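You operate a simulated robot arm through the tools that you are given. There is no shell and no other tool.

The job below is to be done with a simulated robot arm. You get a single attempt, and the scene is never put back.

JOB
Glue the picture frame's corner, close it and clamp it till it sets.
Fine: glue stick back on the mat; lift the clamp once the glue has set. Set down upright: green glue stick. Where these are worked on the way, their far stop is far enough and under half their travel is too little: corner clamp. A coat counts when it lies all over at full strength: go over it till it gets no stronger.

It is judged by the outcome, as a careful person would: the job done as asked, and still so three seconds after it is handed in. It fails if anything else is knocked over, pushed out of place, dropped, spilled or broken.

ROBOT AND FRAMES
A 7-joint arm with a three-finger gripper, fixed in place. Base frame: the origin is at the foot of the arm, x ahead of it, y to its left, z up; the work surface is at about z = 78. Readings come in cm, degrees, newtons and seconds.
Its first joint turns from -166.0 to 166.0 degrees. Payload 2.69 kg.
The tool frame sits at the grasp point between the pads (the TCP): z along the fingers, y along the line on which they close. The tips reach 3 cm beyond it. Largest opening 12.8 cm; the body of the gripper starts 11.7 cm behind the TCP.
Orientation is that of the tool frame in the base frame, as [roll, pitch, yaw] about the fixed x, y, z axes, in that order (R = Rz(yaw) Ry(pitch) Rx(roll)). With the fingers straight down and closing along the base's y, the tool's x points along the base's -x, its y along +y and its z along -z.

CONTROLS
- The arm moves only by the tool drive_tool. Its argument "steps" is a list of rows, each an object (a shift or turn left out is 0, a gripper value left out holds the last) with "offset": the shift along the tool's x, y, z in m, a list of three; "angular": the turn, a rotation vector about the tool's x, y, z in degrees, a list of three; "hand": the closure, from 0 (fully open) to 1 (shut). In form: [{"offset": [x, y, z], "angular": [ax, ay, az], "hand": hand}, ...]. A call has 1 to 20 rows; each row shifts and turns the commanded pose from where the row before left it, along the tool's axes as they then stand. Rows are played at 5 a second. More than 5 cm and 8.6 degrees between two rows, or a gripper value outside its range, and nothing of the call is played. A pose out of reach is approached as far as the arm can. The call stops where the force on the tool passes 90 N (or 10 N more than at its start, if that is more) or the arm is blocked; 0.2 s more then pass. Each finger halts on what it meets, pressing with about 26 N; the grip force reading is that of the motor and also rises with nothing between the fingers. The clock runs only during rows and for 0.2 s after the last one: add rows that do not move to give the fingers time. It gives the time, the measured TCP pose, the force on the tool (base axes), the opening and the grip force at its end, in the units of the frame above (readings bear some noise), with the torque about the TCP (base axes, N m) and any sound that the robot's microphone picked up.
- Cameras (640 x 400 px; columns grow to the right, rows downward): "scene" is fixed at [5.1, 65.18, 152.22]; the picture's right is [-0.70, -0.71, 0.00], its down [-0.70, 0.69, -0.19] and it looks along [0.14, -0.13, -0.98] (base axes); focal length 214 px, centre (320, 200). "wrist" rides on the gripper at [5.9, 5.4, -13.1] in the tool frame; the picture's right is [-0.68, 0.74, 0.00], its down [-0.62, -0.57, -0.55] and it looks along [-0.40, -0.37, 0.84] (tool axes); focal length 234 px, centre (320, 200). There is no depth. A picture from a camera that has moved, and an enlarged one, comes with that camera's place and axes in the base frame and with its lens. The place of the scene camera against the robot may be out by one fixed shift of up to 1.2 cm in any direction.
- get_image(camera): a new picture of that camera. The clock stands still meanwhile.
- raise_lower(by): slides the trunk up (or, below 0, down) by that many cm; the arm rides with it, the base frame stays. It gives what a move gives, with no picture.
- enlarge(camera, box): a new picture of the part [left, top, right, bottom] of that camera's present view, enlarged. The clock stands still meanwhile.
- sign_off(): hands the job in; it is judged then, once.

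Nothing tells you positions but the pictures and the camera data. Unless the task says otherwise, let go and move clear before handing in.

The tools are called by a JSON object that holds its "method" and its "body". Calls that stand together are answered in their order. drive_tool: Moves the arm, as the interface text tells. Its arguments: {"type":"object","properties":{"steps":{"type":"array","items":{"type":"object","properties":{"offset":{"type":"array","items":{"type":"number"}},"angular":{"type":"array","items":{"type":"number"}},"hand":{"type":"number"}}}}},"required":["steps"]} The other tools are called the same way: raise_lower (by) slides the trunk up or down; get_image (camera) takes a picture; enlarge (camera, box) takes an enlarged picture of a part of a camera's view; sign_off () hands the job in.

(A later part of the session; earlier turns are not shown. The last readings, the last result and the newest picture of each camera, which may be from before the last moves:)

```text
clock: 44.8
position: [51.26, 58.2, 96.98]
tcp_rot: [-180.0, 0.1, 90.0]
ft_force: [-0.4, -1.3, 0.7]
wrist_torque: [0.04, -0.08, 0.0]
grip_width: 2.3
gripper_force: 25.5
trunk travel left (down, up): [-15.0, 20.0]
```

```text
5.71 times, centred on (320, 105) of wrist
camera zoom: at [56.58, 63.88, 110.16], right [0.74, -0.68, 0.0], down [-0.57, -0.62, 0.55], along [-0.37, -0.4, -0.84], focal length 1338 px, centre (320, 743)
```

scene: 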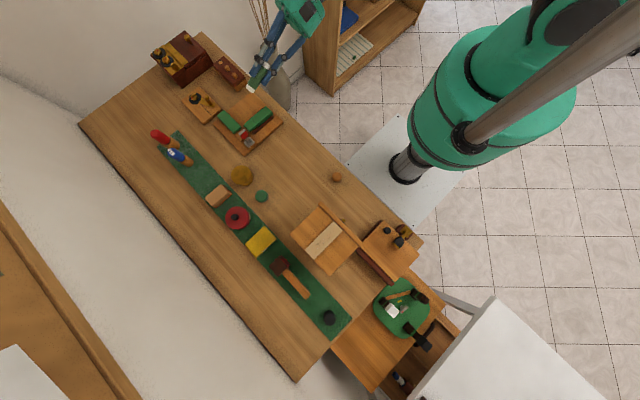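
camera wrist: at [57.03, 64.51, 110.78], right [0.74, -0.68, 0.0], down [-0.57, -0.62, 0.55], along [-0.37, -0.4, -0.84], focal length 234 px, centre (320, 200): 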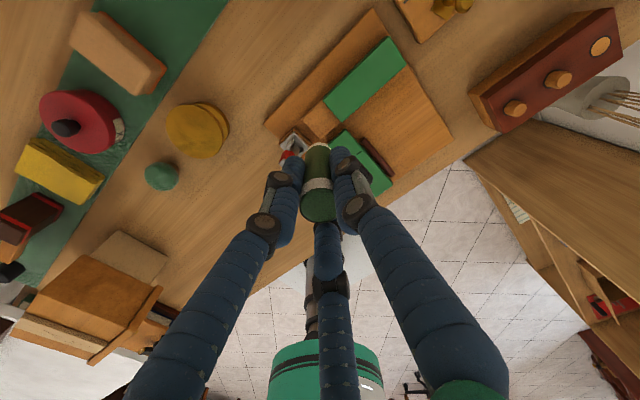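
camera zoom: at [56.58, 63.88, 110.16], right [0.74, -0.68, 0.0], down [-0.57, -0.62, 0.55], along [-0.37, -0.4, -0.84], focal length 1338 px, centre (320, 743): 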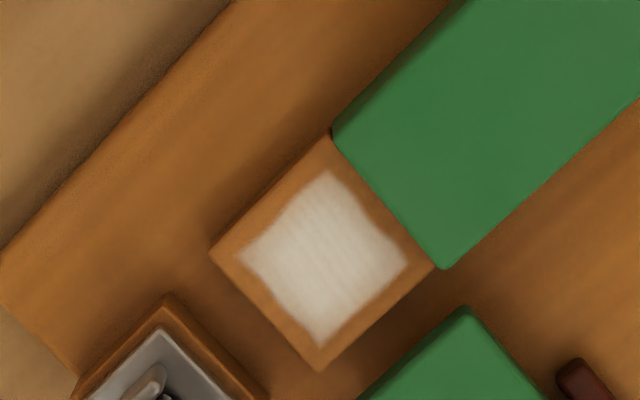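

The coat looks unchanged from the last pass. I'll zoom in further to check uniformity.

{"method": "enlarge", "body": {"camera": "wrist", "box": [304, 86, 336, 118]}}

{"method": "get_image", "body": {"camera": "wrist"}}

```text
12.50 times, centred on (320, 102) of wrist
camera zoom: at [56.58, 63.88, 110.16], right [0.74, -0.68, 0.0], down [-0.57, -0.62, 0.55], along [-0.37, -0.4, -0.84], focal length 2927 px, centre (320, 1425)
```

zoom: 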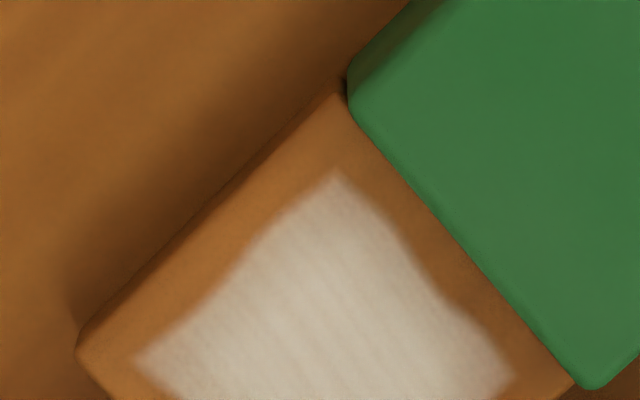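

```text
taken
camera wrist: at [56.58, 63.88, 110.16], right [0.74, -0.68, 0.0], down [-0.57, -0.62, 0.55], along [-0.37, -0.4, -0.84], focal length 234 px, centre (320, 200)
```

wrist: 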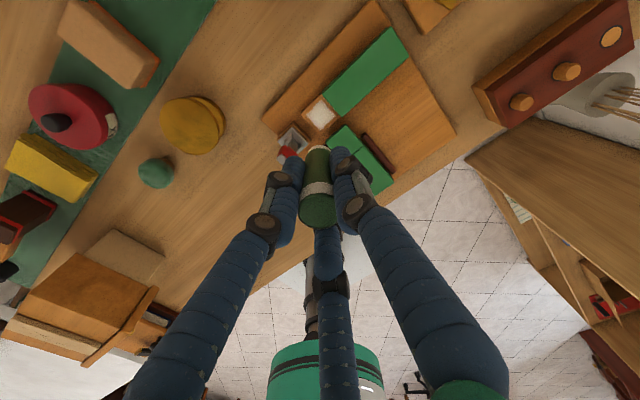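

The coat looks uniform. I'll do one more pass with slightly more pressure and compare from the same viewpoint to be sure it's saturated.

{"method": "drive_tool", "body": {"steps": [{"offset": [0, 0, 0.045]}, {"offset": [0, 0, 0.045]}, {"offset": [0, 0, 0.018]}, {"offset": [0, 0, 0.0025]}, {}, {}]}}

```text
clock: 46.2
position: [51.41, 58.14, 85.86]
tcp_rot: [179.9, -0.1, 90.0]
ft_force: [1.2, 0.7, 9.1]
wrist_torque: [0.04, -0.04, 0.01]
grip_width: 2.26
gripper_force: 25.6
trunk travel left (down, up): [-15.0, 20.0]
```

{"method": "drive_tool", "body": {"steps": [{"offset": [-0.007, -0.009, 0.0005]}, {"offset": [0, 0.0095, 0]}, {"offset": [0, 0.0095, 0]}, {"offset": [0.005, 0, 0]}, {"offset": [0, -0.0095, 0]}, {"offset": [0, -0.0095, 0]}, {"offset": [0.005, 0, 0]}, {"offset": [0, 0.0095, 0]}, {"offset": [0, 0.0095, 0]}, {"offset": [0.005, 0, 0]}, {"offset": [0, -0.0095, 0]}, {"offset": [0, -0.0095, 0]}, {"offset": [0.005, 0, 0]}, {"offset": [0, 0.0095, 0]}, {"offset": [0, 0.0095, 0]}, {"offset": [0.005, 0, 0]}, {"offset": [0, -0.0095, 0]}, {"offset": [0, -0.0095, 0]}, {}]}}

{"method": "drive_tool", "body": {"steps": [{"offset": [0.003, 0, 0]}, {"offset": [0, 0.0095, 0]}, {"offset": [0, 0.0095, 0]}, {"offset": [-0.007, 0, 0]}, {"offset": [-0.007, 0, 0]}, {"offset": [-0.007, 0, 0]}, {"offset": [-0.007, 0, 0]}, {"offset": [0, -0.0095, 0]}, {"offset": [0, -0.0095, 0]}, {"offset": [0.007, 0, 0]}, {"offset": [0.007, 0, 0]}, {"offset": [0.007, 0, 0]}, {"offset": [0.007, 0, 0]}, {}]}}

{"method": "drive_tool", "body": {"steps": [{"offset": [-0.011, 0.009, -0.02]}, {"offset": [-0.01, 0, -0.045]}, {"offset": [0, 0, -0.0455]}, {}, {}]}}

{"method": "enlarge", "body": {"camera": "wrist", "box": [280, 70, 360, 140]}}

{"method": "enlarge", "body": {"camera": "wrist", "box": [304, 86, 336, 118]}}

```text
clock: 50.2
position: [50.46, 59.99, 85.66]
tcp_rot: [-179.9, 0.0, 90.0]
ft_force: [1.2, 0.2, 10.7]
wrist_torque: [-0.01, -0.17, 0.02]
grip_width: 2.32
gripper_force: 26.0
trunk travel left (down, up): [-15.0, 20.0]
```

```text
clock: 53.2
position: [50.45, 60.25, 85.73]
tcp_rot: [-180.0, 0.0, 90.0]
ft_force: [0.6, -1.9, 6.5]
wrist_torque: [-0.11, -0.07, 0.0]
grip_width: 2.31
gripper_force: 25.8
trunk travel left (down, up): [-15.0, 20.0]
```

```text
clock: 54.4
position: [51.52, 58.06, 96.61]
tcp_rot: [-180.0, 0.0, 89.9]
ft_force: [1.0, -0.6, -1.4]
wrist_torque: [-0.06, 0.01, -0.01]
grip_width: 2.31
gripper_force: 26.0
trunk travel left (down, up): [-15.0, 20.0]
```

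```text
5.71 times, centred on (320, 105) of wrist
camera zoom: at [56.78, 63.92, 109.84], right [0.74, -0.68, 0.0], down [-0.57, -0.61, 0.55], along [-0.37, -0.4, -0.84], focal length 1338 px, centre (320, 743)
```

zoom: 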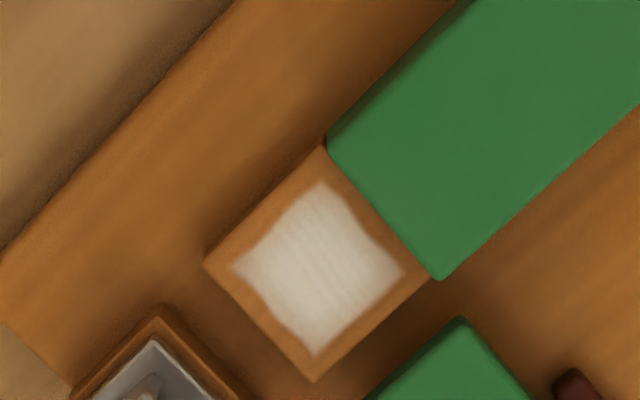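

```text
12.50 times, centred on (320, 102) of wrist
camera zoom: at [56.78, 63.92, 109.84], right [0.74, -0.68, 0.0], down [-0.57, -0.61, 0.55], along [-0.37, -0.4, -0.84], focal length 2927 px, centre (320, 1425)
```

zoom: 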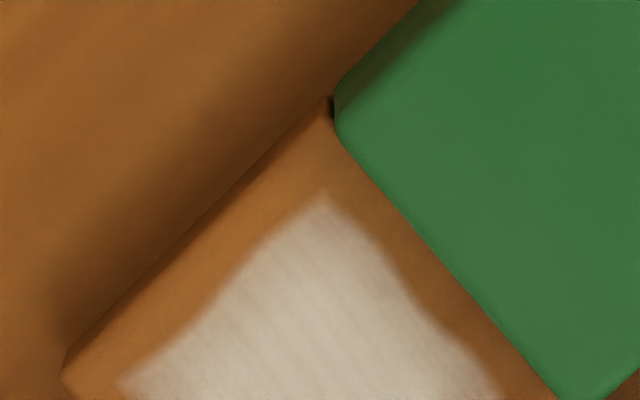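

It may have become slightly whiter still, so I'll continue with several more passes before comparing again.

{"method": "drive_tool", "body": {"steps": [{"offset": [0, 0, 0.045]}, {"offset": [0, 0, 0.045]}, {"offset": [0, 0, 0.018]}, {"offset": [0, 0, 0.0015]}, {}, {}]}}

```text
clock: 55.8
position: [51.42, 57.92, 85.9]
tcp_rot: [-180.0, -0.1, 90.0]
ft_force: [-0.6, 0.3, -0.6]
wrist_torque: [0.01, -0.02, 0.02]
grip_width: 2.32
gripper_force: 26.2
trunk travel left (down, up): [-15.0, 20.0]
```

{"method": "drive_tool", "body": {"steps": [{"offset": [0, 0, 0.002]}, {}]}}

{"method": "drive_tool", "body": {"steps": [{"offset": [0, 0, 0.001]}, {}]}}

```text
clock: 56.4
position: [51.44, 58.11, 85.72]
tcp_rot: [180.0, 0.0, 90.0]
ft_force: [0.6, -1.1, 6.0]
wrist_torque: [-0.1, -0.06, 0.01]
grip_width: 2.31
gripper_force: 25.5
trunk travel left (down, up): [-15.0, 20.0]
```

```text
clock: 57.0
position: [51.31, 57.96, 85.78]
tcp_rot: [179.9, 0.0, 90.1]
ft_force: [-2.8, -0.7, 18.8]
wrist_torque: [-0.06, 0.16, 0.01]
grip_width: 2.3
gripper_force: 26.4
trunk travel left (down, up): [-15.0, 20.0]
```

{"method": "drive_tool", "body": {"steps": [{"offset": [-0.006, -0.0095, 0]}, {"offset": [0, 0.0095, 0]}, {"offset": [0, 0.0095, 0]}, {"offset": [0.005, 0, 0]}, {"offset": [0, -0.0095, 0]}, {"offset": [0, -0.0095, 0]}, {"offset": [0.005, 0, 0]}, {"offset": [0, 0.0095, 0]}, {"offset": [0, 0.0095, 0]}, {"offset": [0.005, 0, 0]}, {"offset": [0, -0.0095, 0]}, {"offset": [0, -0.0095, 0]}, {"offset": [0.005, 0, 0]}, {"offset": [0, 0.0095, 0]}, {"offset": [0, 0.0095, 0]}, {"offset": [0.005, 0, 0]}, {"offset": [0, -0.0095, 0]}, {"offset": [0, -0.0095, 0]}]}}

{"method": "drive_tool", "body": {"steps": [{"offset": [0.0025, 0, 0.0005]}, {"offset": [-0.0075, 0, 0]}, {"offset": [-0.0075, 0, 0]}, {"offset": [-0.0075, 0, 0]}, {"offset": [-0.006, 0, 0]}, {"offset": [0, 0.006, 0]}, {"offset": [0.007, 0, 0]}, {"offset": [0.007, 0, 0]}, {"offset": [0.007, 0, 0]}, {"offset": [0.007, 0, 0]}, {"offset": [0, 0.006, 0]}, {"offset": [-0.007, 0, 0]}, {"offset": [-0.007, 0, 0]}, {"offset": [-0.007, 0, 0]}, {"offset": [-0.007, 0, 0]}, {"offset": [0, 0.007, 0]}, {"offset": [0.007, 0, 0]}, {"offset": [0.007, 0, 0]}, {"offset": [0.007, 0, 0]}, {"offset": [0.007, 0, 0]}]}}

{"method": "drive_tool", "body": {"steps": [{"offset": [0, -0.0095, 0.0005]}, {"offset": [0, -0.0095, 0]}, {"offset": [-0.005, 0, 0]}, {"offset": [0, 0.0095, 0]}, {"offset": [0, 0.0095, 0]}, {"offset": [-0.005, 0, 0]}, {"offset": [0, -0.0095, 0]}, {"offset": [0, -0.0095, 0]}, {"offset": [-0.006, 0, 0]}, {"offset": [0, 0.0095, 0]}, {"offset": [0, 0.0095, 0]}, {"offset": [-0.006, 0, 0]}, {"offset": [0, -0.0095, 0]}, {"offset": [0, -0.0095, 0]}, {"offset": [-0.006, 0, 0]}, {"offset": [0, 0.0095, 0]}, {"offset": [0, 0.0095, 0]}, {}]}}

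```text
clock: 60.8
position: [50.43, 60.04, 85.56]
tcp_rot: [179.9, 0.0, 90.0]
ft_force: [-0.2, -0.2, 9.1]
wrist_torque: [-0.02, -0.03, 0.01]
grip_width: 2.32
gripper_force: 25.9
trunk travel left (down, up): [-15.0, 20.0]
```

```text
clock: 65.0
position: [52.34, 60.18, 85.42]
tcp_rot: [180.0, 0.0, 89.9]
ft_force: [-1.6, -1.8, 11.4]
wrist_torque: [-0.13, -0.04, 0.01]
grip_width: 2.31
gripper_force: 26.3
trunk travel left (down, up): [-15.0, 20.0]
```

```text
clock: 68.8
position: [52.24, 57.37, 85.45]
tcp_rot: [-180.0, 0.0, 89.9]
ft_force: [-3.2, 0.3, 10.3]
wrist_torque: [0.05, 0.17, 0.04]
grip_width: 2.27
gripper_force: 25.9
trunk travel left (down, up): [-15.0, 20.0]
```

{"method": "drive_tool", "body": {"steps": [{"offset": [0.007, -0.0085, -0.024]}, {"offset": [0, 0, -0.045]}, {"offset": [0, 0, -0.046]}, {}, {}]}}

{"method": "enlarge", "body": {"camera": "wrist", "box": [280, 70, 360, 140]}}

{"method": "enlarge", "body": {"camera": "wrist", "box": [304, 86, 336, 118]}}

```text
clock: 70.0
position: [51.46, 58.24, 96.84]
tcp_rot: [-180.0, -0.1, 90.0]
ft_force: [1.0, 0.1, -0.7]
wrist_torque: [0.0, 0.01, 0.01]
grip_width: 2.28
gripper_force: 26.2
trunk travel left (down, up): [-15.0, 20.0]
```

```text
5.71 times, centred on (320, 105) of wrist
camera zoom: at [56.85, 63.99, 110.0], right [0.74, -0.68, 0.0], down [-0.57, -0.61, 0.55], along [-0.37, -0.4, -0.84], focal length 1338 px, centre (320, 743)
```

zoom: 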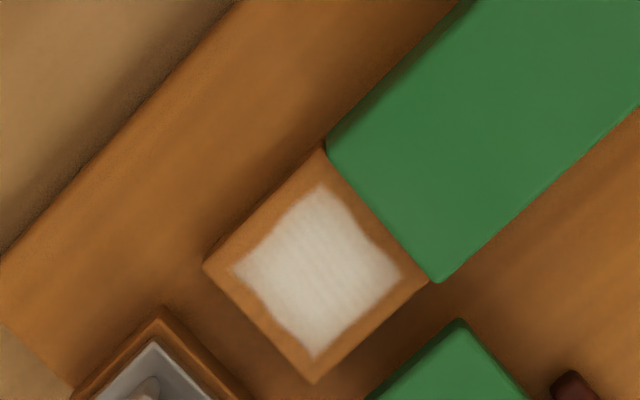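

```text
12.50 times, centred on (320, 102) of wrist
camera zoom: at [56.85, 63.99, 110.0], right [0.74, -0.68, 0.0], down [-0.57, -0.61, 0.55], along [-0.37, -0.4, -0.84], focal length 2927 px, centre (320, 1425)
```

zoom: 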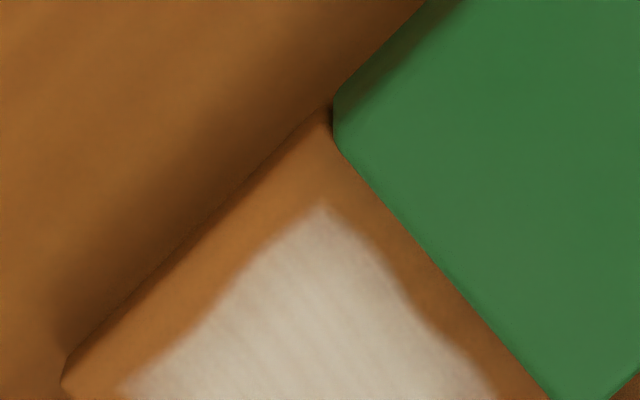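

No further change after three extra passes – the coat is at full strength. Now I carry the stick back over the mat, turning the hand back to its original yaw.

{"method": "drive_tool", "body": {"steps": [{"offset": [0, 0, -0.045]}, {"offset": [0.0416, -0.0045, 0]}, {"offset": [0.0416, -0.0045, 0]}, {"offset": [0.0416, -0.0055, 0]}, {"offset": [0.0416, -0.0055, 0]}, {"offset": [0.0416, -0.0055, 0]}, {"angular": [0, 0, -8.2]}, {"angular": [0, 0, -8.2]}, {"angular": [0, 0, -8.2]}, {"angular": [0, 0, -8.2]}, {"angular": [0, 0, -8.2]}, {"angular": [0, 0, -8.2]}, {"angular": [0, 0, -8.2]}, {"angular": [0, 0, -8.2]}, {"angular": [0, 0, -8.2]}, {"angular": [0, 0, -8.2]}, {"angular": [0, 0, -8.0]}, {}]}}

{"method": "get_image", "body": {"camera": "wrist"}}

{"method": "get_image", "body": {"camera": "scene"}}

```text
clock: 73.8
position: [48.92, 78.91, 101.41]
tcp_rot: [-180.0, 0.0, 180.0]
ft_force: [-0.8, 0.7, -0.4]
wrist_torque: [-0.02, -0.01, 0.01]
grip_width: 2.3
gripper_force: 26.0
trunk travel left (down, up): [-15.0, 20.0]
```

```text
taken
camera wrist: at [43.07, 84.23, 114.55], right [0.68, 0.74, 0.0], down [0.62, -0.57, 0.55], along [0.4, -0.37, -0.84], focal length 234 px, centre (320, 200)
```

wrist: 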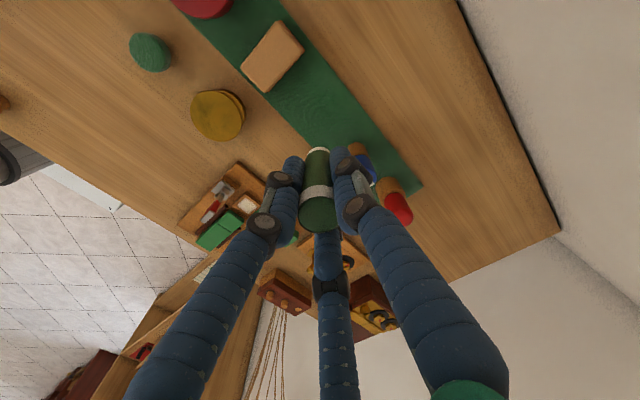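

```text
taken
```

scene: 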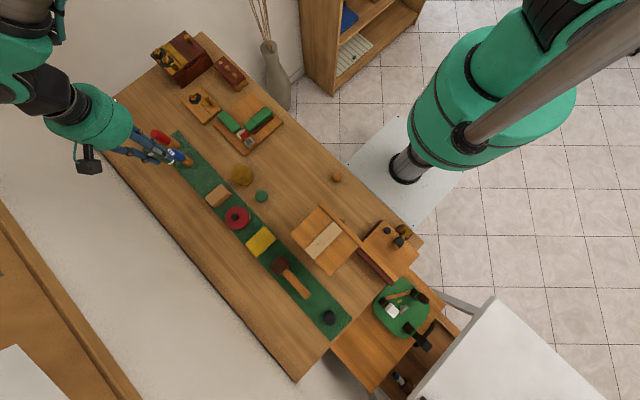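

{"method": "enlarge", "body": {"camera": "wrist", "box": [270, 130, 370, 250]}}

{"method": "enlarge", "body": {"camera": "scene", "box": [120, 120, 220, 190]}}

```text
3.33 times, centred on (320, 190) of wrist
camera zoom: at [43.07, 84.23, 114.55], right [0.68, 0.74, 0.0], down [0.62, -0.57, 0.55], along [0.4, -0.37, -0.84], focal length 781 px, centre (320, 233)
```

zoom: 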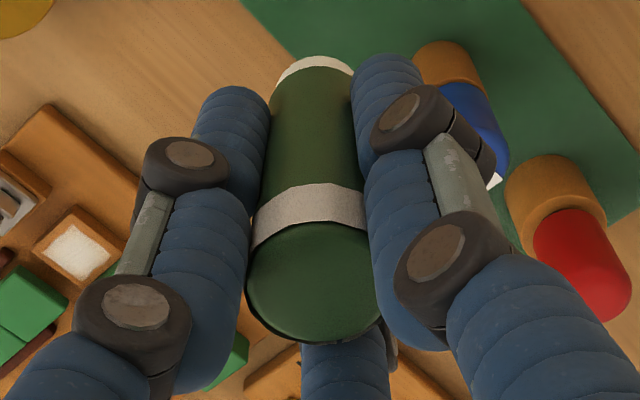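

```text
5.71 times, centred on (170, 155) of scene
camera zoom: at [5.1, 65.18, 152.22], right [-0.7, -0.71, 0.0], down [-0.7, 0.69, -0.19], along [0.14, -0.13, -0.98], focal length 1226 px, centre (1177, 457)
```

zoom: 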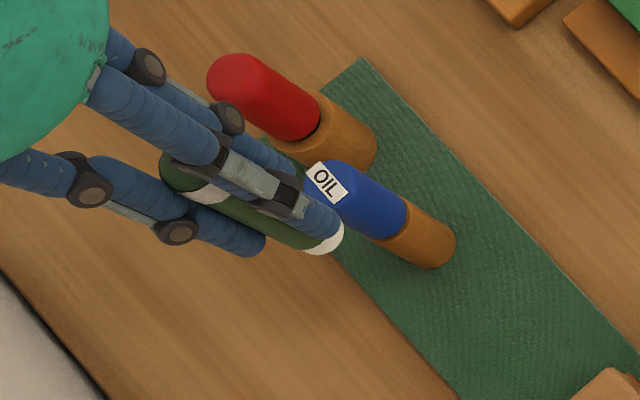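

The stick hangs straight. I'll lower it onto its old place on the mat and feel for contact.

{"method": "drive_tool", "body": {"steps": [{"offset": [0, 0.001, 0.042]}, {"offset": [0, 0, 0.042]}, {"offset": [0, 0, 0.042]}, {"offset": [0, 0, 0.035]}, {"offset": [0, 0, 0.005]}, {}, {}]}}

{"method": "drive_tool", "body": {"steps": [{"offset": [0, 0, 0.004]}, {}]}}

{"method": "drive_tool", "body": {"steps": [{"offset": [0, 0, 0.002]}, {}]}}

```text
clock: 75.4
position: [48.84, 79.03, 84.82]
tcp_rot: [-179.9, 0.0, -180.0]
ft_force: [-0.5, -0.1, -0.9]
wrist_torque: [0.0, 0.04, -0.01]
grip_width: 2.29
gripper_force: 26.2
trunk travel left (down, up): [-15.0, 20.0]
```

```text
clock: 76.0
position: [49.01, 79.0, 84.46]
tcp_rot: [180.0, -0.1, -180.0]
ft_force: [-0.6, -0.1, -2.0]
wrist_torque: [0.02, 0.03, -0.02]
grip_width: 2.28
gripper_force: 25.7
trunk travel left (down, up): [-15.0, 20.0]
```

```text
clock: 76.6
position: [48.95, 78.95, 84.27]
tcp_rot: [-179.9, 0.0, -180.0]
ft_force: [0.3, 0.1, -1.2]
wrist_torque: [-0.01, 0.02, 0.0]
grip_width: 2.31
gripper_force: 26.0
trunk travel left (down, up): [-15.0, 20.0]
```

{"method": "drive_tool", "body": {"steps": [{"offset": [0, 0, 0.002]}, {}]}}

{"method": "drive_tool", "body": {"steps": [{"offset": [0, 0, 0.0015]}, {}]}}

{"method": "drive_tool", "body": {"steps": [{"offset": [0, 0, 0.0015]}, {}]}}

```text
clock: 77.2
position: [48.98, 79.0, 83.83]
tcp_rot: [179.9, 0.0, 180.0]
ft_force: [-0.2, 0.6, -0.2]
wrist_torque: [0.02, -0.02, 0.01]
grip_width: 2.3
gripper_force: 25.7
trunk travel left (down, up): [-15.0, 20.0]
```

```text
clock: 77.8
position: [48.98, 78.96, 83.88]
tcp_rot: [180.0, -0.1, 180.0]
ft_force: [-0.5, 0.2, -1.4]
wrist_torque: [-0.04, 0.01, -0.01]
grip_width: 2.31
gripper_force: 25.5
trunk travel left (down, up): [-15.0, 20.0]
```

```text
clock: 78.4
position: [48.97, 79.01, 83.73]
tcp_rot: [180.0, -0.1, 180.0]
ft_force: [-0.6, -0.3, -1.2]
wrist_torque: [0.0, 0.02, -0.01]
grip_width: 2.31
gripper_force: 26.3
trunk travel left (down, up): [-15.0, 20.0]
```

{"method": "drive_tool", "body": {"steps": [{"offset": [0, 0, 0.001]}, {}]}}

{"method": "drive_tool", "body": {"steps": [{"offset": [0, 0, 0.001]}, {}]}}

{"method": "drive_tool", "body": {"steps": [{"offset": [0, 0, 0.001]}, {}]}}

```text
clock: 79.0
position: [48.91, 79.07, 83.67]
tcp_rot: [-180.0, 0.0, -180.0]
ft_force: [0.2, -1.1, 1.2]
wrist_torque: [0.01, -0.01, 0.01]
grip_width: 2.28
gripper_force: 25.9
trunk travel left (down, up): [-15.0, 20.0]
```

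```text
clock: 79.6
position: [48.87, 78.92, 83.64]
tcp_rot: [179.9, 0.0, -180.0]
ft_force: [0.4, -0.6, 9.7]
wrist_torque: [-0.05, 0.02, 0.03]
grip_width: 2.29
gripper_force: 26.1
trunk travel left (down, up): [-15.0, 20.0]
```

```text
clock: 80.2
position: [49.03, 79.08, 83.65]
tcp_rot: [179.9, 0.2, -180.0]
ft_force: [-1.5, -1.0, 17.6]
wrist_torque: [-0.1, 0.11, -0.01]
grip_width: 2.29
gripper_force: 26.2
trunk travel left (down, up): [-15.0, 20.0]
```

The stick is down on the mat. I'll relieve the pressure, open slowly and rise straight up.

{"method": "drive_tool", "body": {"steps": [{"offset": [0, 0, -0.0018]}, {"hand": 0.79}, {"hand": 0.75}, {"hand": 0.68}, {"hand": 0.6}, {"hand": 0.55}, {}]}}

{"method": "get_image", "body": {"camera": "wrist"}}

```text
clock: 81.8
position: [49.07, 79.02, 83.57]
tcp_rot: [179.9, 0.0, 180.0]
ft_force: [0.5, -0.4, -0.7]
wrist_torque: [0.0, 0.02, 0.0]
grip_width: 5.76
gripper_force: 0.0
trunk travel left (down, up): [-15.0, 20.0]
```

```text
taken
camera wrist: at [43.09, 84.31, 96.78], right [0.68, 0.74, 0.0], down [0.62, -0.57, 0.55], along [0.4, -0.37, -0.84], focal length 234 px, centre (320, 200)
```

wrist: 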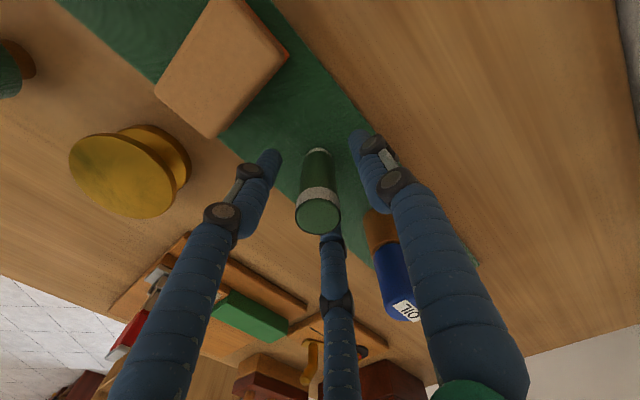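

The stick stands free and upright between the open fingers. I rise straight up and check.

{"method": "drive_tool", "body": {"steps": [{"offset": [0, 0, -0.02]}, {"offset": [0, 0, -0.04]}, {"offset": [0, 0, -0.045]}, {"offset": [0, 0, -0.045]}, {}]}}

{"method": "get_image", "body": {"camera": "wrist"}}

{"method": "enlarge", "body": {"camera": "scene", "box": [140, 120, 260, 195]}}

```text
clock: 83.0
position: [48.91, 78.91, 98.68]
tcp_rot: [180.0, 0.1, -179.9]
ft_force: [0.0, 0.3, -0.1]
wrist_torque: [0.02, -0.01, -0.03]
grip_width: 5.76
gripper_force: 0.0
trunk travel left (down, up): [-15.0, 20.0]
```

```text
taken
camera wrist: at [43.05, 84.19, 111.82], right [0.68, 0.74, 0.0], down [0.62, -0.57, 0.55], along [0.4, -0.37, -0.84], focal length 234 px, centre (320, 200)
```

wrist: 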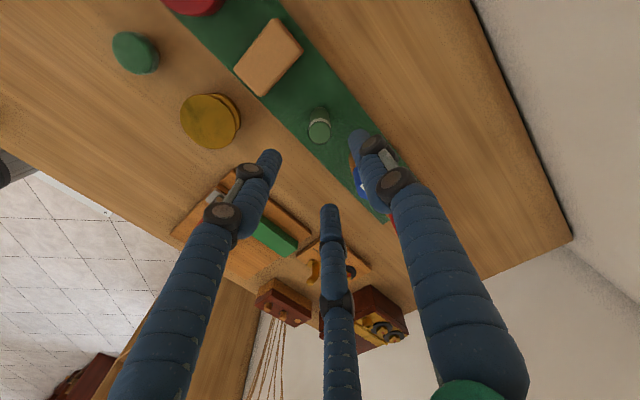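

```text
5.33 times, centred on (200, 158) of scene
camera zoom: at [5.1, 65.18, 152.22], right [-0.7, -0.71, 0.0], down [-0.7, 0.69, -0.19], along [0.14, -0.13, -0.98], focal length 1144 px, centre (960, 427)
```

zoom: 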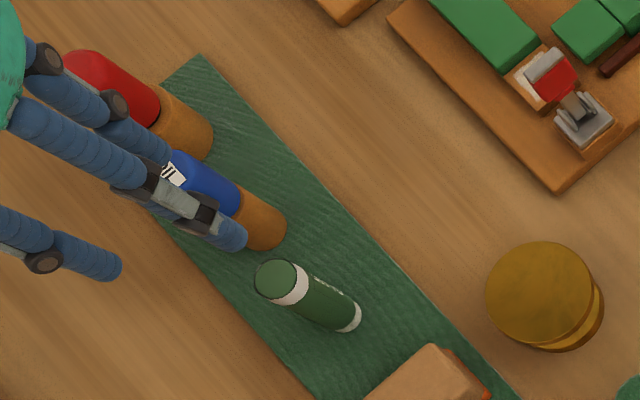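

The glue stick is back upright on the mat. Next I'll close the hand, go to the free end of the sliding limb (y≈45.5) and prepare to push it in +y.

{"method": "drive_tool", "body": {"steps": [{"offset": [0, 0, -0.03], "hand": 1.0}, {"offset": [-0.003, -0.042, 0]}, {"offset": [-0.003, -0.042, 0]}, {"offset": [-0.003, -0.042, 0]}, {"offset": [-0.003, -0.042, 0]}, {"offset": [-0.003, -0.042, 0]}, {"offset": [-0.003, -0.042, 0]}, {"offset": [-0.003, -0.042, 0]}, {"offset": [-0.004, -0.042, 0]}, {"offset": [0, -0.025, 0]}, {}, {}]}}

{"method": "get_image", "body": {"camera": "wrist"}}

{"method": "get_image", "body": {"camera": "scene"}}

```text
clock: 85.6
position: [51.26, 42.96, 101.56]
tcp_rot: [179.9, 0.0, 180.0]
ft_force: [-0.3, -0.3, -0.7]
wrist_torque: [0.01, 0.01, -0.01]
grip_width: 0.23
gripper_force: 25.7
trunk travel left (down, up): [-15.0, 20.0]
```

```text
taken
camera wrist: at [45.47, 48.16, 114.77], right [0.68, 0.74, 0.0], down [0.62, -0.57, 0.55], along [0.4, -0.37, -0.84], focal length 234 px, centre (320, 200)
```

wrist: 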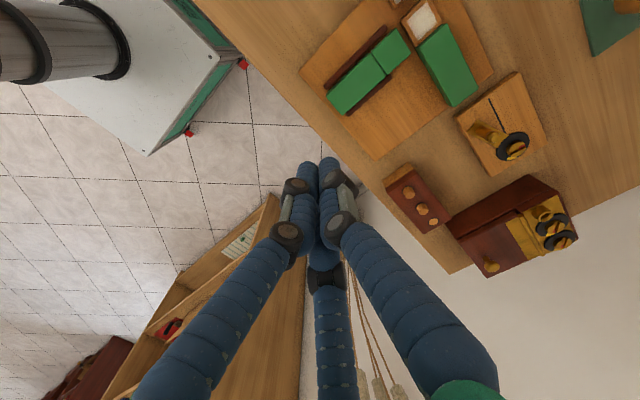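

```text
taken
```

scene: 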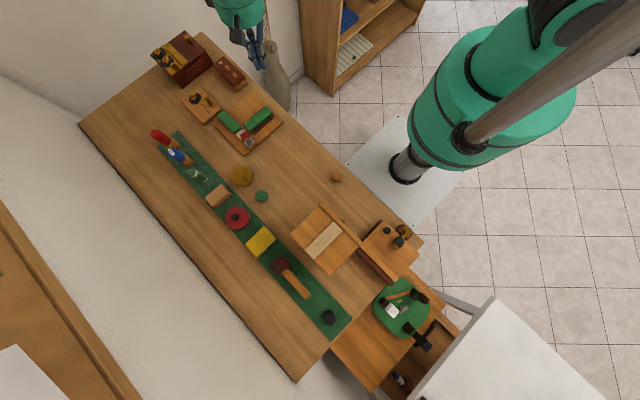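

{"method": "enlarge", "body": {"camera": "wrist", "box": [290, 0, 490, 160]}}

```text
2.50 times, centred on (390, 80) of wrist
camera zoom: at [45.47, 48.16, 114.77], right [0.68, 0.74, 0.0], down [0.62, -0.57, 0.55], along [0.4, -0.37, -0.84], focal length 585 px, centre (145, 500)
```

zoom: 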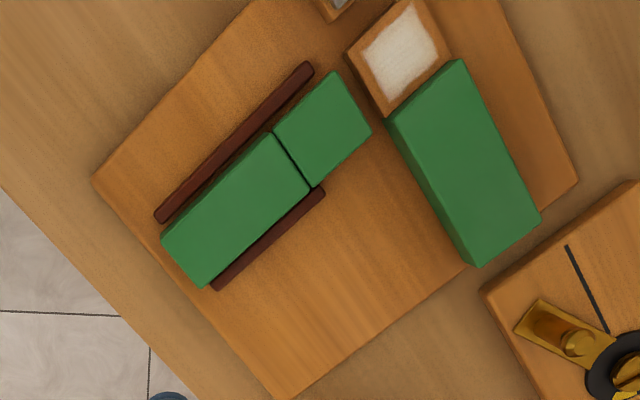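

The sliding limb's end is at y=45.28, x 49.9–53.3; it needs about 4.6 cm of travel. I'll descend behind it with closed fingers, tips just above the board.

{"method": "drive_tool", "body": {"steps": [{"offset": [-0.0037, 0, 0.045]}, {"offset": [0, 0, 0.045]}, {"offset": [0, 0, 0.045]}, {"offset": [0, 0, 0.03]}, {"offset": [0, 0, 0.015]}, {}, {}]}}

{"method": "enlarge", "body": {"camera": "scene", "box": [205, 68, 301, 140]}}

{"method": "get_image", "body": {"camera": "wrist"}}

```text
clock: 87.2
position: [51.76, 42.92, 83.56]
tcp_rot: [-180.0, 0.0, 180.0]
ft_force: [-0.6, 0.1, -1.0]
wrist_torque: [-0.01, -0.02, -0.01]
grip_width: 0.21
gripper_force: 25.9
trunk travel left (down, up): [-15.0, 20.0]
```

```text
5.56 times, centred on (253, 104) of scene
camera zoom: at [5.1, 65.18, 152.22], right [-0.7, -0.71, 0.0], down [-0.7, 0.69, -0.19], along [0.14, -0.13, -0.98], focal length 1192 px, centre (692, 733)
```

zoom: 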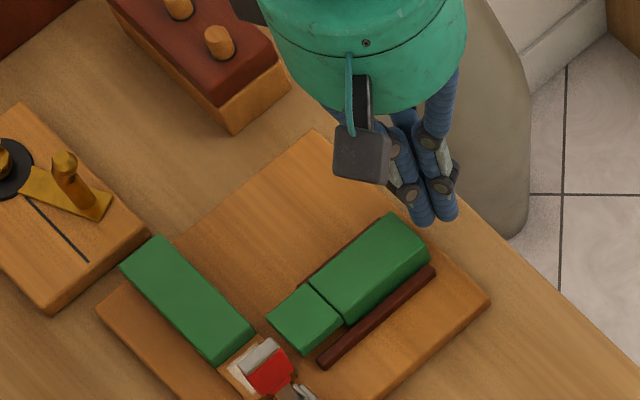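

```text
taken
camera wrist: at [45.84, 48.2, 96.77], right [0.68, 0.74, 0.0], down [0.62, -0.57, 0.55], along [0.4, -0.37, -0.84], focal length 234 px, centre (320, 200)
```

wrist: 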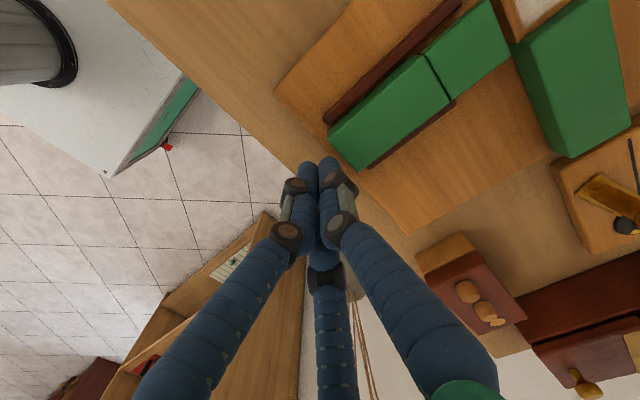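

{"method": "drive_tool", "body": {"steps": [{"offset": [0, 0, 0.0035]}, {"offset": [0, 0.005, 0]}, {"offset": [0, 0.005, 0]}, {"offset": [0, 0.003, 0]}, {}]}}

{"method": "drive_tool", "body": {"steps": [{"offset": [0, 0.003, 0]}, {"offset": [0, 0.003, 0]}, {}]}}

{"method": "enlarge", "body": {"camera": "scene", "box": [205, 68, 301, 140]}}

```text
clock: 88.4
position: [51.71, 44.29, 83.15]
tcp_rot: [180.0, 0.0, 180.0]
ft_force: [-0.1, 0.3, -0.1]
wrist_torque: [-0.04, 0.02, 0.01]
grip_width: 0.21
gripper_force: 26.2
trunk travel left (down, up): [-15.0, 20.0]
```

```text
clock: 89.2
position: [51.82, 44.86, 83.14]
tcp_rot: [179.9, 0.0, -180.0]
ft_force: [-0.4, -1.0, 1.2]
wrist_torque: [-0.05, -0.02, 0.02]
grip_width: 0.22
gripper_force: 25.9
trunk travel left (down, up): [-15.0, 20.0]
```

```text
5.56 times, centred on (253, 104) of scene
camera zoom: at [5.1, 65.18, 152.22], right [-0.7, -0.71, 0.0], down [-0.7, 0.69, -0.19], along [0.14, -0.13, -0.98], focal length 1192 px, centre (692, 733)
```

zoom: 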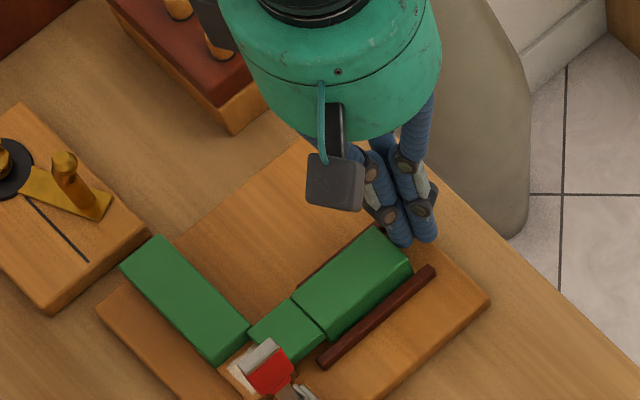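

The limb is sliding smoothly with almost no force. I'll continue pushing toward the corner.

{"method": "drive_tool", "body": {"steps": [{"offset": [0, 0.004, 0]}, {"offset": [0, 0.004, 0]}, {"offset": [0, 0.004, 0]}, {"offset": [0, 0.004, 0]}, {"offset": [0, 0.004, 0]}, {"offset": [0, 0.004, 0]}, {}]}}

{"method": "drive_tool", "body": {"steps": [{"offset": [0, 0.003, 0]}, {"offset": [0, 0.003, 0]}, {}]}}

{"method": "enlarge", "body": {"camera": "scene", "box": [205, 78, 301, 150]}}

```text
clock: 90.8
position: [51.7, 47.16, 83.18]
tcp_rot: [-180.0, 0.1, -180.0]
ft_force: [0.2, 0.1, -0.6]
wrist_torque: [-0.02, -0.01, 0.02]
grip_width: 0.21
gripper_force: 26.2
trunk travel left (down, up): [-15.0, 20.0]
```

```text
clock: 91.6
position: [51.75, 47.75, 83.2]
tcp_rot: [180.0, 0.1, 179.9]
ft_force: [2.8, -8.2, 1.6]
wrist_torque: [-0.12, -0.08, 0.0]
grip_width: 0.22
gripper_force: 26.0
trunk travel left (down, up): [-15.0, 20.0]
```

```text
5.56 times, centred on (253, 114) of scene
camera zoom: at [5.1, 65.18, 152.22], right [-0.7, -0.71, 0.0], down [-0.7, 0.69, -0.19], along [0.14, -0.13, -0.98], focal length 1192 px, centre (692, 678)
```

zoom: 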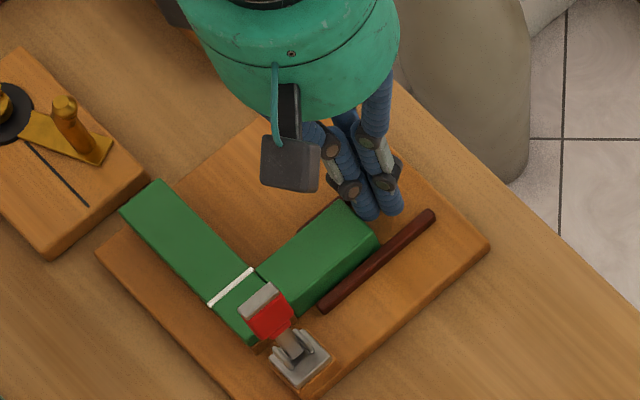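

The lap now covers the glued area, with a white glue line squeezed out, and the force is rising (8 N). I'll nudge a little further to confirm the stop.

{"method": "drive_tool", "body": {"steps": [{"offset": [0, 0.0015, 0]}, {}]}}

{"method": "drive_tool", "body": {"steps": [{"offset": [0, 0.0015, 0]}, {}]}}

{"method": "enlarge", "body": {"camera": "scene", "box": [205, 98, 269, 146]}}

```text
clock: 92.2
position: [51.75, 47.86, 83.25]
tcp_rot: [180.0, -0.1, 179.8]
ft_force: [8.0, -23.7, 6.6]
wrist_torque: [-0.45, -0.18, -0.17]
grip_width: 0.18
gripper_force: 25.5
trunk travel left (down, up): [-15.0, 20.0]
```

```text
clock: 92.8
position: [51.72, 47.8, 83.2]
tcp_rot: [179.9, -0.2, 179.9]
ft_force: [12.5, -43.2, 8.6]
wrist_torque: [-0.77, -0.28, -0.2]
grip_width: 0.2
gripper_force: 25.9
trunk travel left (down, up): [-15.0, 20.0]
```

```text
8.33 times, centred on (237, 122) of scene
camera zoom: at [5.1, 65.18, 152.22], right [-0.7, -0.71, 0.0], down [-0.7, 0.69, -0.19], along [0.14, -0.13, -0.98], focal length 1787 px, centre (1012, 850)
```

zoom: 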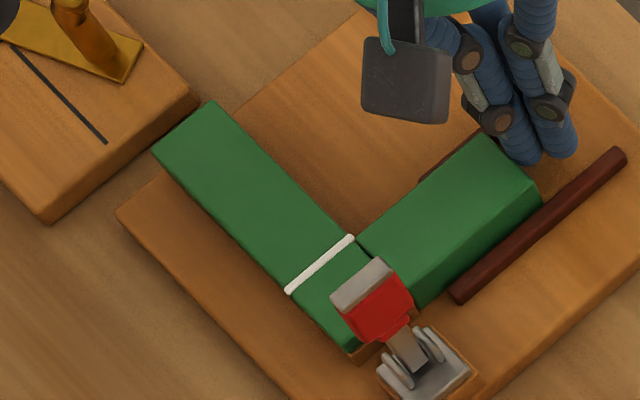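

The limb is seated hard at its stop (43 N, no motion), so the corner is closed. I'll back off, rise, turn the hand to yaw 90° and view the clamp from the other side.

{"method": "drive_tool", "body": {"steps": [{"offset": [0, -0.015, 0]}, {"offset": [0, -0.02, 0]}, {"offset": [0, 0, -0.045]}, {"offset": [0, 0, -0.045]}, {"offset": [0, 0, -0.045]}, {"offset": [0, 0, -0.045]}, {"angular": [0, 0, 8.2]}, {"angular": [0, 0, 8.2]}, {"angular": [0, 0, 8.2]}, {"angular": [0, 0, 8.2]}, {"angular": [0, 0, 8.2]}, {"angular": [0, 0, 8.2]}, {"angular": [0, 0, 8.2]}, {"angular": [0, 0, 8.2]}, {"angular": [0, 0, 8.2]}, {"angular": [0, 0, 8.2]}, {"angular": [0, 0, 8.0]}, {}]}}

{"method": "drive_tool", "body": {"steps": [{"offset": [0.042, 0.002, 0]}, {"offset": [0.042, 0.002, 0]}, {"offset": [0.042, 0.002, 0]}, {"offset": [0.042, 0.002, 0.01]}, {"offset": [0.04, 0.002, 0.02]}, {}]}}

{"method": "get_image", "body": {"camera": "wrist"}}

```text
clock: 96.6
position: [51.81, 44.59, 101.18]
tcp_rot: [-179.9, 0.0, 90.0]
ft_force: [0.1, -1.2, 0.1]
wrist_torque: [0.02, 0.01, 0.03]
grip_width: 0.2
gripper_force: 26.4
trunk travel left (down, up): [-15.0, 20.0]
```

```text
clock: 98.0
position: [52.74, 65.45, 98.08]
tcp_rot: [180.0, 0.1, 89.8]
ft_force: [-1.0, 0.9, -0.4]
wrist_torque: [-0.06, 0.02, 0.01]
grip_width: 0.22
gripper_force: 26.0
trunk travel left (down, up): [-15.0, 20.0]
```

```text
taken
camera wrist: at [58.1, 71.26, 111.31], right [0.74, -0.68, 0.0], down [-0.57, -0.61, 0.55], along [-0.37, -0.41, -0.84], focal length 234 px, centre (320, 200)
```

wrist: 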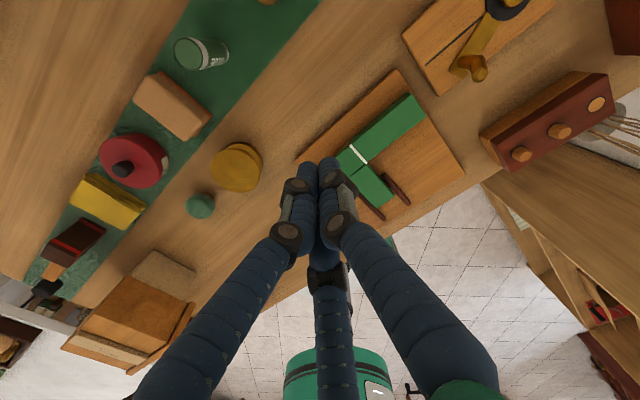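

{"method": "drive_tool", "body": {"steps": [{"offset": [-0.037, 0.017, -0.01]}, {"offset": [-0.037, 0.016, -0.01]}, {}]}}

{"method": "enlarge", "body": {"camera": "wrist", "box": [210, 110, 330, 210]}}

{"method": "enlarge", "body": {"camera": "scene", "box": [225, 110, 273, 146]}}

```text
clock: 98.8
position: [56.18, 57.87, 100.35]
tcp_rot: [-180.0, 0.0, 90.0]
ft_force: [0.2, 0.0, 0.7]
wrist_torque: [0.11, 0.0, 0.02]
grip_width: 0.24
gripper_force: 25.9
trunk travel left (down, up): [-15.0, 20.0]
```

```text
4.00 times, centred on (270, 160) of wrist
camera zoom: at [61.49, 63.62, 113.48], right [0.74, -0.68, 0.0], down [-0.57, -0.62, 0.55], along [-0.37, -0.4, -0.84], focal length 937 px, centre (520, 360)
```

zoom: 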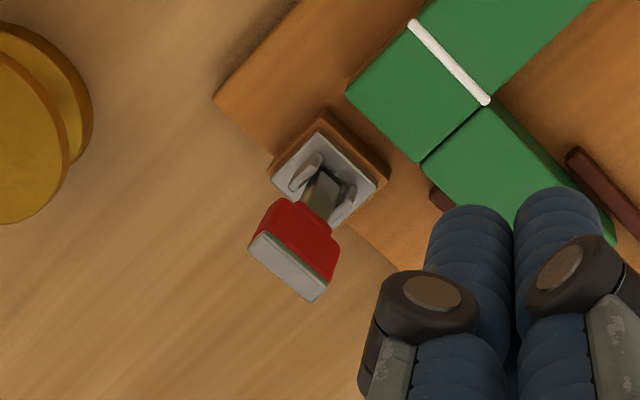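

```text
11.11 times, centred on (249, 128) of scene
camera zoom: at [5.1, 65.18, 152.22], right [-0.7, -0.71, 0.0], down [-0.7, 0.69, -0.19], along [0.14, -0.13, -0.98], focal length 2383 px, centre (1109, 1000)
```

zoom: 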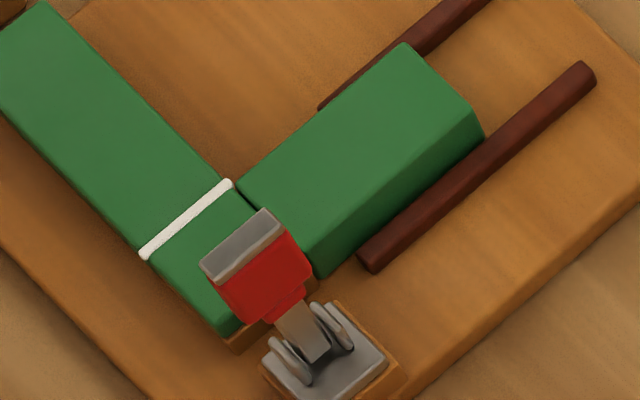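

The lever stands vertically at (47.3, 58.7), top at z≈87.8, 2.6 cm wide along y, and swings toward +x onto the corner. I'll come in from the -x side with closed fingers and push it over.

{"method": "drive_tool", "body": {"steps": [{"offset": [0.0028, -0.046, 0]}, {"offset": [0.0028, -0.046, 0]}, {"offset": [0.0027, -0.046, 0]}, {}, {"offset": [0, 0, 0.04]}, {"offset": [0, 0, 0.04]}, {"offset": [0, 0, 0.038]}, {}, {}]}}

{"method": "enlarge", "body": {"camera": "scene", "box": [205, 98, 285, 158]}}

{"method": "get_image", "body": {"camera": "wrist"}}

```text
clock: 100.8
position: [42.17, 58.91, 88.5]
tcp_rot: [-180.0, -0.1, 89.9]
ft_force: [-0.7, 0.2, 0.5]
wrist_torque: [-0.03, 0.0, -0.02]
grip_width: 0.22
gripper_force: 26.1
trunk travel left (down, up): [-15.0, 20.0]
```

```text
6.67 times, centred on (245, 128) of scene
camera zoom: at [5.1, 65.18, 152.22], right [-0.7, -0.71, 0.0], down [-0.7, 0.69, -0.19], along [0.14, -0.13, -0.98], focal length 1430 px, centre (820, 680)
```

zoom: 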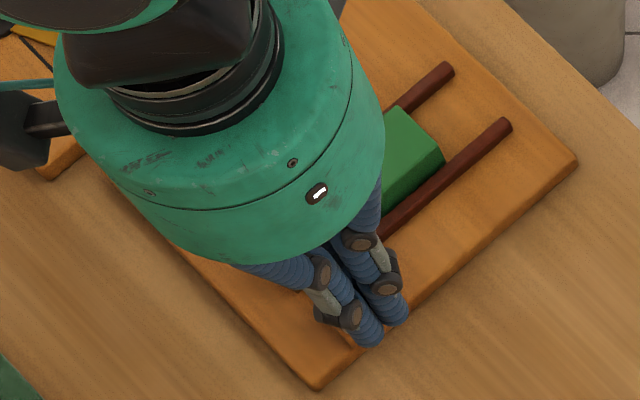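

```text
taken
camera wrist: at [47.64, 64.7, 101.69], right [0.74, -0.68, 0.0], down [-0.57, -0.62, 0.55], along [-0.37, -0.4, -0.84], focal length 234 px, centre (320, 200)
```

wrist: 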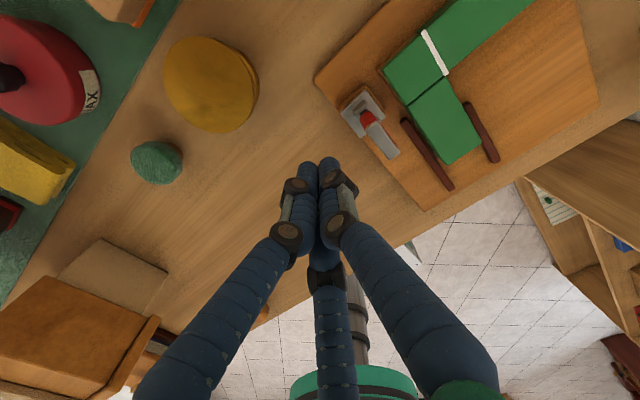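

Fingers are behind the lever and the wrist camera sees it well. I push in +x step by step.

{"method": "drive_tool", "body": {"steps": [{"offset": [-0.002, 0.008, 0]}, {"offset": [0, 0.008, 0]}, {"offset": [0, 0.008, 0]}, {"offset": [0, 0.005, 0]}, {}]}}

{"method": "enlarge", "body": {"camera": "wrist", "box": [280, 50, 440, 190]}}

```text
clock: 102.0
position: [45.27, 58.75, 88.41]
tcp_rot: [-179.9, 0.1, 89.9]
ft_force: [0.0, 0.6, 0.1]
wrist_torque: [-0.01, 0.02, 0.03]
grip_width: 0.2
gripper_force: 25.9
trunk travel left (down, up): [-15.0, 20.0]
```

```text
2.86 times, centred on (360, 120) of wrist
camera zoom: at [50.56, 64.4, 101.64], right [0.74, -0.68, 0.0], down [-0.57, -0.61, 0.55], along [-0.37, -0.4, -0.84], focal length 669 px, centre (206, 429)
```

zoom: 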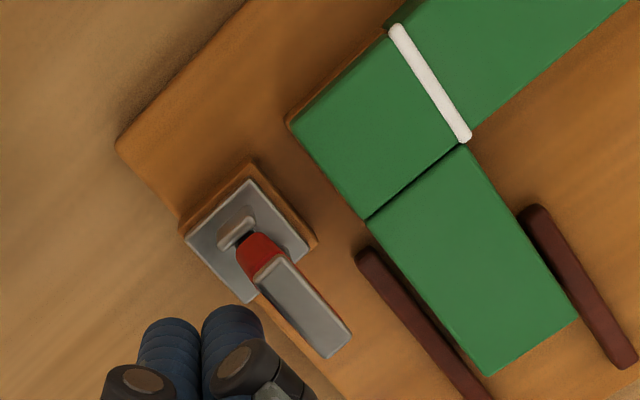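

{"method": "drive_tool", "body": {"steps": [{"offset": [0, 0.004, 0]}, {"offset": [0, 0.004, 0]}, {}]}}

{"method": "drive_tool", "body": {"steps": [{"offset": [0, 0.004, 0]}, {"offset": [0, 0.004, 0]}, {}]}}

{"method": "enlarge", "body": {"camera": "wrist", "box": [280, 50, 440, 190]}}

```text
clock: 102.8
position: [46.0, 58.62, 88.47]
tcp_rot: [-180.0, 0.0, 89.9]
ft_force: [0.2, -0.7, 0.3]
wrist_torque: [-0.01, 0.02, -0.03]
grip_width: 0.21
gripper_force: 25.6
trunk travel left (down, up): [-15.0, 20.0]
```

```text
clock: 103.6
position: [46.83, 58.8, 88.44]
tcp_rot: [-180.0, 0.1, 90.0]
ft_force: [0.8, -0.1, 0.0]
wrist_torque: [0.0, -0.01, 0.01]
grip_width: 0.21
gripper_force: 25.9
trunk travel left (down, up): [-15.0, 20.0]
```

```text
2.86 times, centred on (360, 120) of wrist
camera zoom: at [52.16, 64.41, 101.62], right [0.74, -0.68, 0.0], down [-0.57, -0.62, 0.55], along [-0.37, -0.4, -0.84], focal length 669 px, centre (206, 429)
```

zoom: 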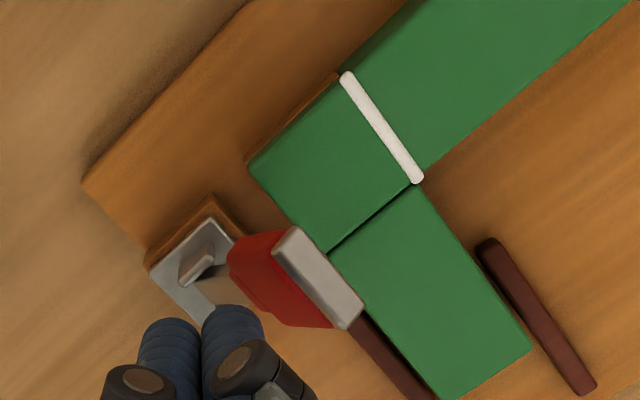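

The lever is tilting toward the corner with negligible resistance. I continue along its arc.

{"method": "drive_tool", "body": {"steps": [{"offset": [0, 0.005, 0]}, {"offset": [0, 0.005, 0.001]}, {"offset": [0, 0.005, 0.002]}, {"offset": [0, 0.005, 0.003]}, {}]}}

{"method": "enlarge", "body": {"camera": "wrist", "box": [260, 60, 420, 200]}}

{"method": "enlarge", "body": {"camera": "scene", "box": [205, 98, 285, 158]}}

```text
clock: 104.8
position: [48.86, 58.53, 87.79]
tcp_rot: [180.0, 0.0, 89.9]
ft_force: [-0.5, 0.4, -0.7]
wrist_torque: [0.01, -0.02, 0.0]
grip_width: 0.21
gripper_force: 25.8
trunk travel left (down, up): [-15.0, 20.0]
```

```text
2.86 times, centred on (340, 130) of wrist
camera zoom: at [54.2, 64.38, 101.02], right [0.74, -0.68, 0.0], down [-0.57, -0.62, 0.55], along [-0.37, -0.4, -0.84], focal length 669 px, centre (263, 400)
```

zoom: 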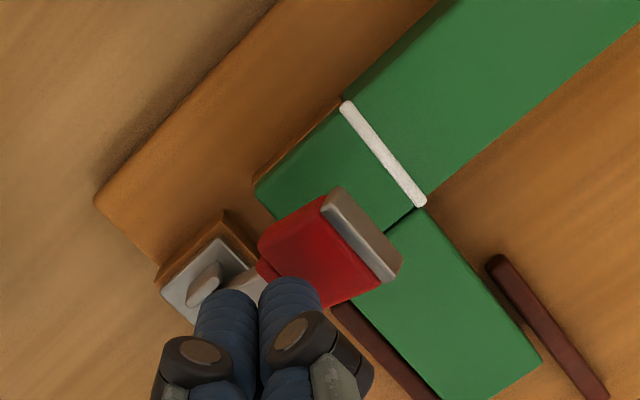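

```text
6.67 times, centred on (245, 128) of scene
camera zoom: at [5.1, 65.18, 152.22], right [-0.7, -0.71, 0.0], down [-0.7, 0.69, -0.19], along [0.14, -0.13, -0.98], focal length 1430 px, centre (820, 680)
```

zoom: 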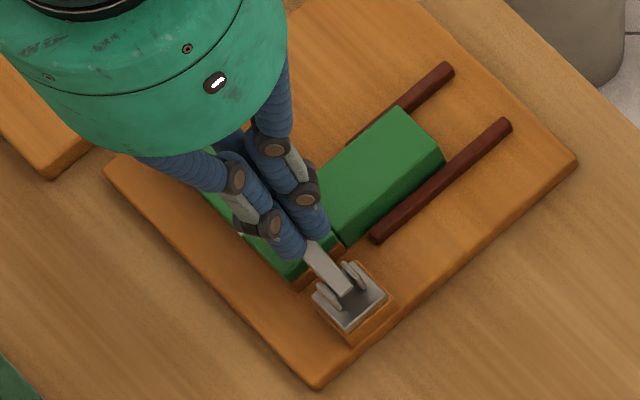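

{"method": "drive_tool", "body": {"steps": [{"offset": [0.001, 0.005, 0.003]}, {"offset": [0.001, 0.005, 0.004]}, {"offset": [0, 0.004, 0.005]}, {}]}}

{"method": "drive_tool", "body": {"steps": [{"offset": [0, 0.002, 0.004]}, {"offset": [0, 0.001, 0.004]}, {}]}}

{"method": "enlarge", "body": {"camera": "wrist", "box": [260, 60, 420, 200]}}

{"method": "enlarge", "body": {"camera": "scene", "box": [205, 98, 285, 158]}}

```text
clock: 105.8
position: [50.14, 58.86, 86.7]
tcp_rot: [-180.0, 0.0, 90.1]
ft_force: [0.4, 0.4, -0.1]
wrist_torque: [0.01, 0.0, -0.02]
grip_width: 0.2
gripper_force: 26.3
trunk travel left (down, up): [-15.0, 20.0]
```

```text
clock: 106.6
position: [50.46, 58.84, 86.17]
tcp_rot: [179.8, -0.2, 89.9]
ft_force: [-17.7, -4.9, 37.8]
wrist_torque: [-0.22, -0.19, -0.01]
grip_width: 0.22
gripper_force: 26.0
trunk travel left (down, up): [-15.0, 20.0]
```

```text
2.86 times, centred on (340, 130) of wrist
camera zoom: at [55.75, 64.57, 99.43], right [0.74, -0.68, 0.0], down [-0.57, -0.62, 0.55], along [-0.37, -0.4, -0.84], focal length 669 px, centre (263, 400)
```

zoom: 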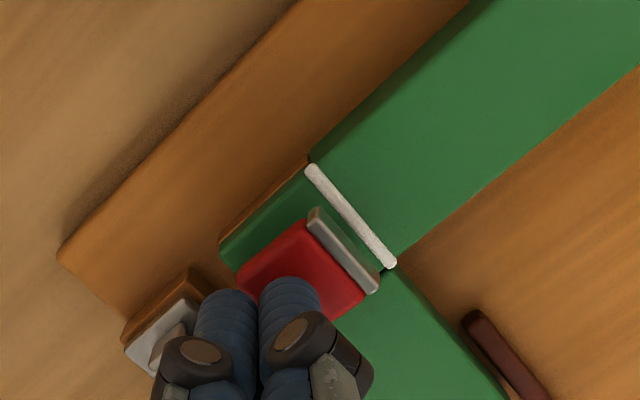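

```text
6.67 times, centred on (245, 128) of scene
camera zoom: at [5.1, 65.18, 152.22], right [-0.7, -0.71, 0.0], down [-0.7, 0.69, -0.19], along [0.14, -0.13, -0.98], focal length 1430 px, centre (820, 680)
```

zoom: 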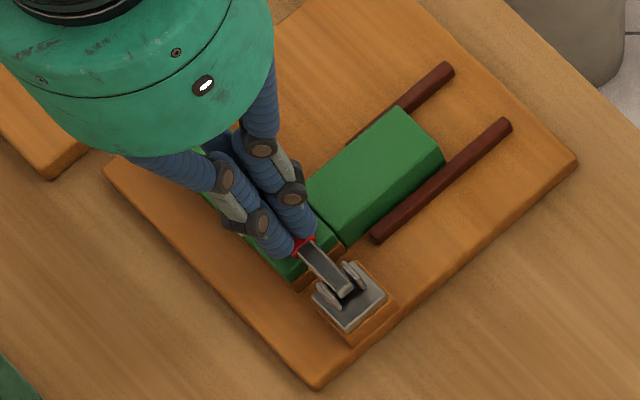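

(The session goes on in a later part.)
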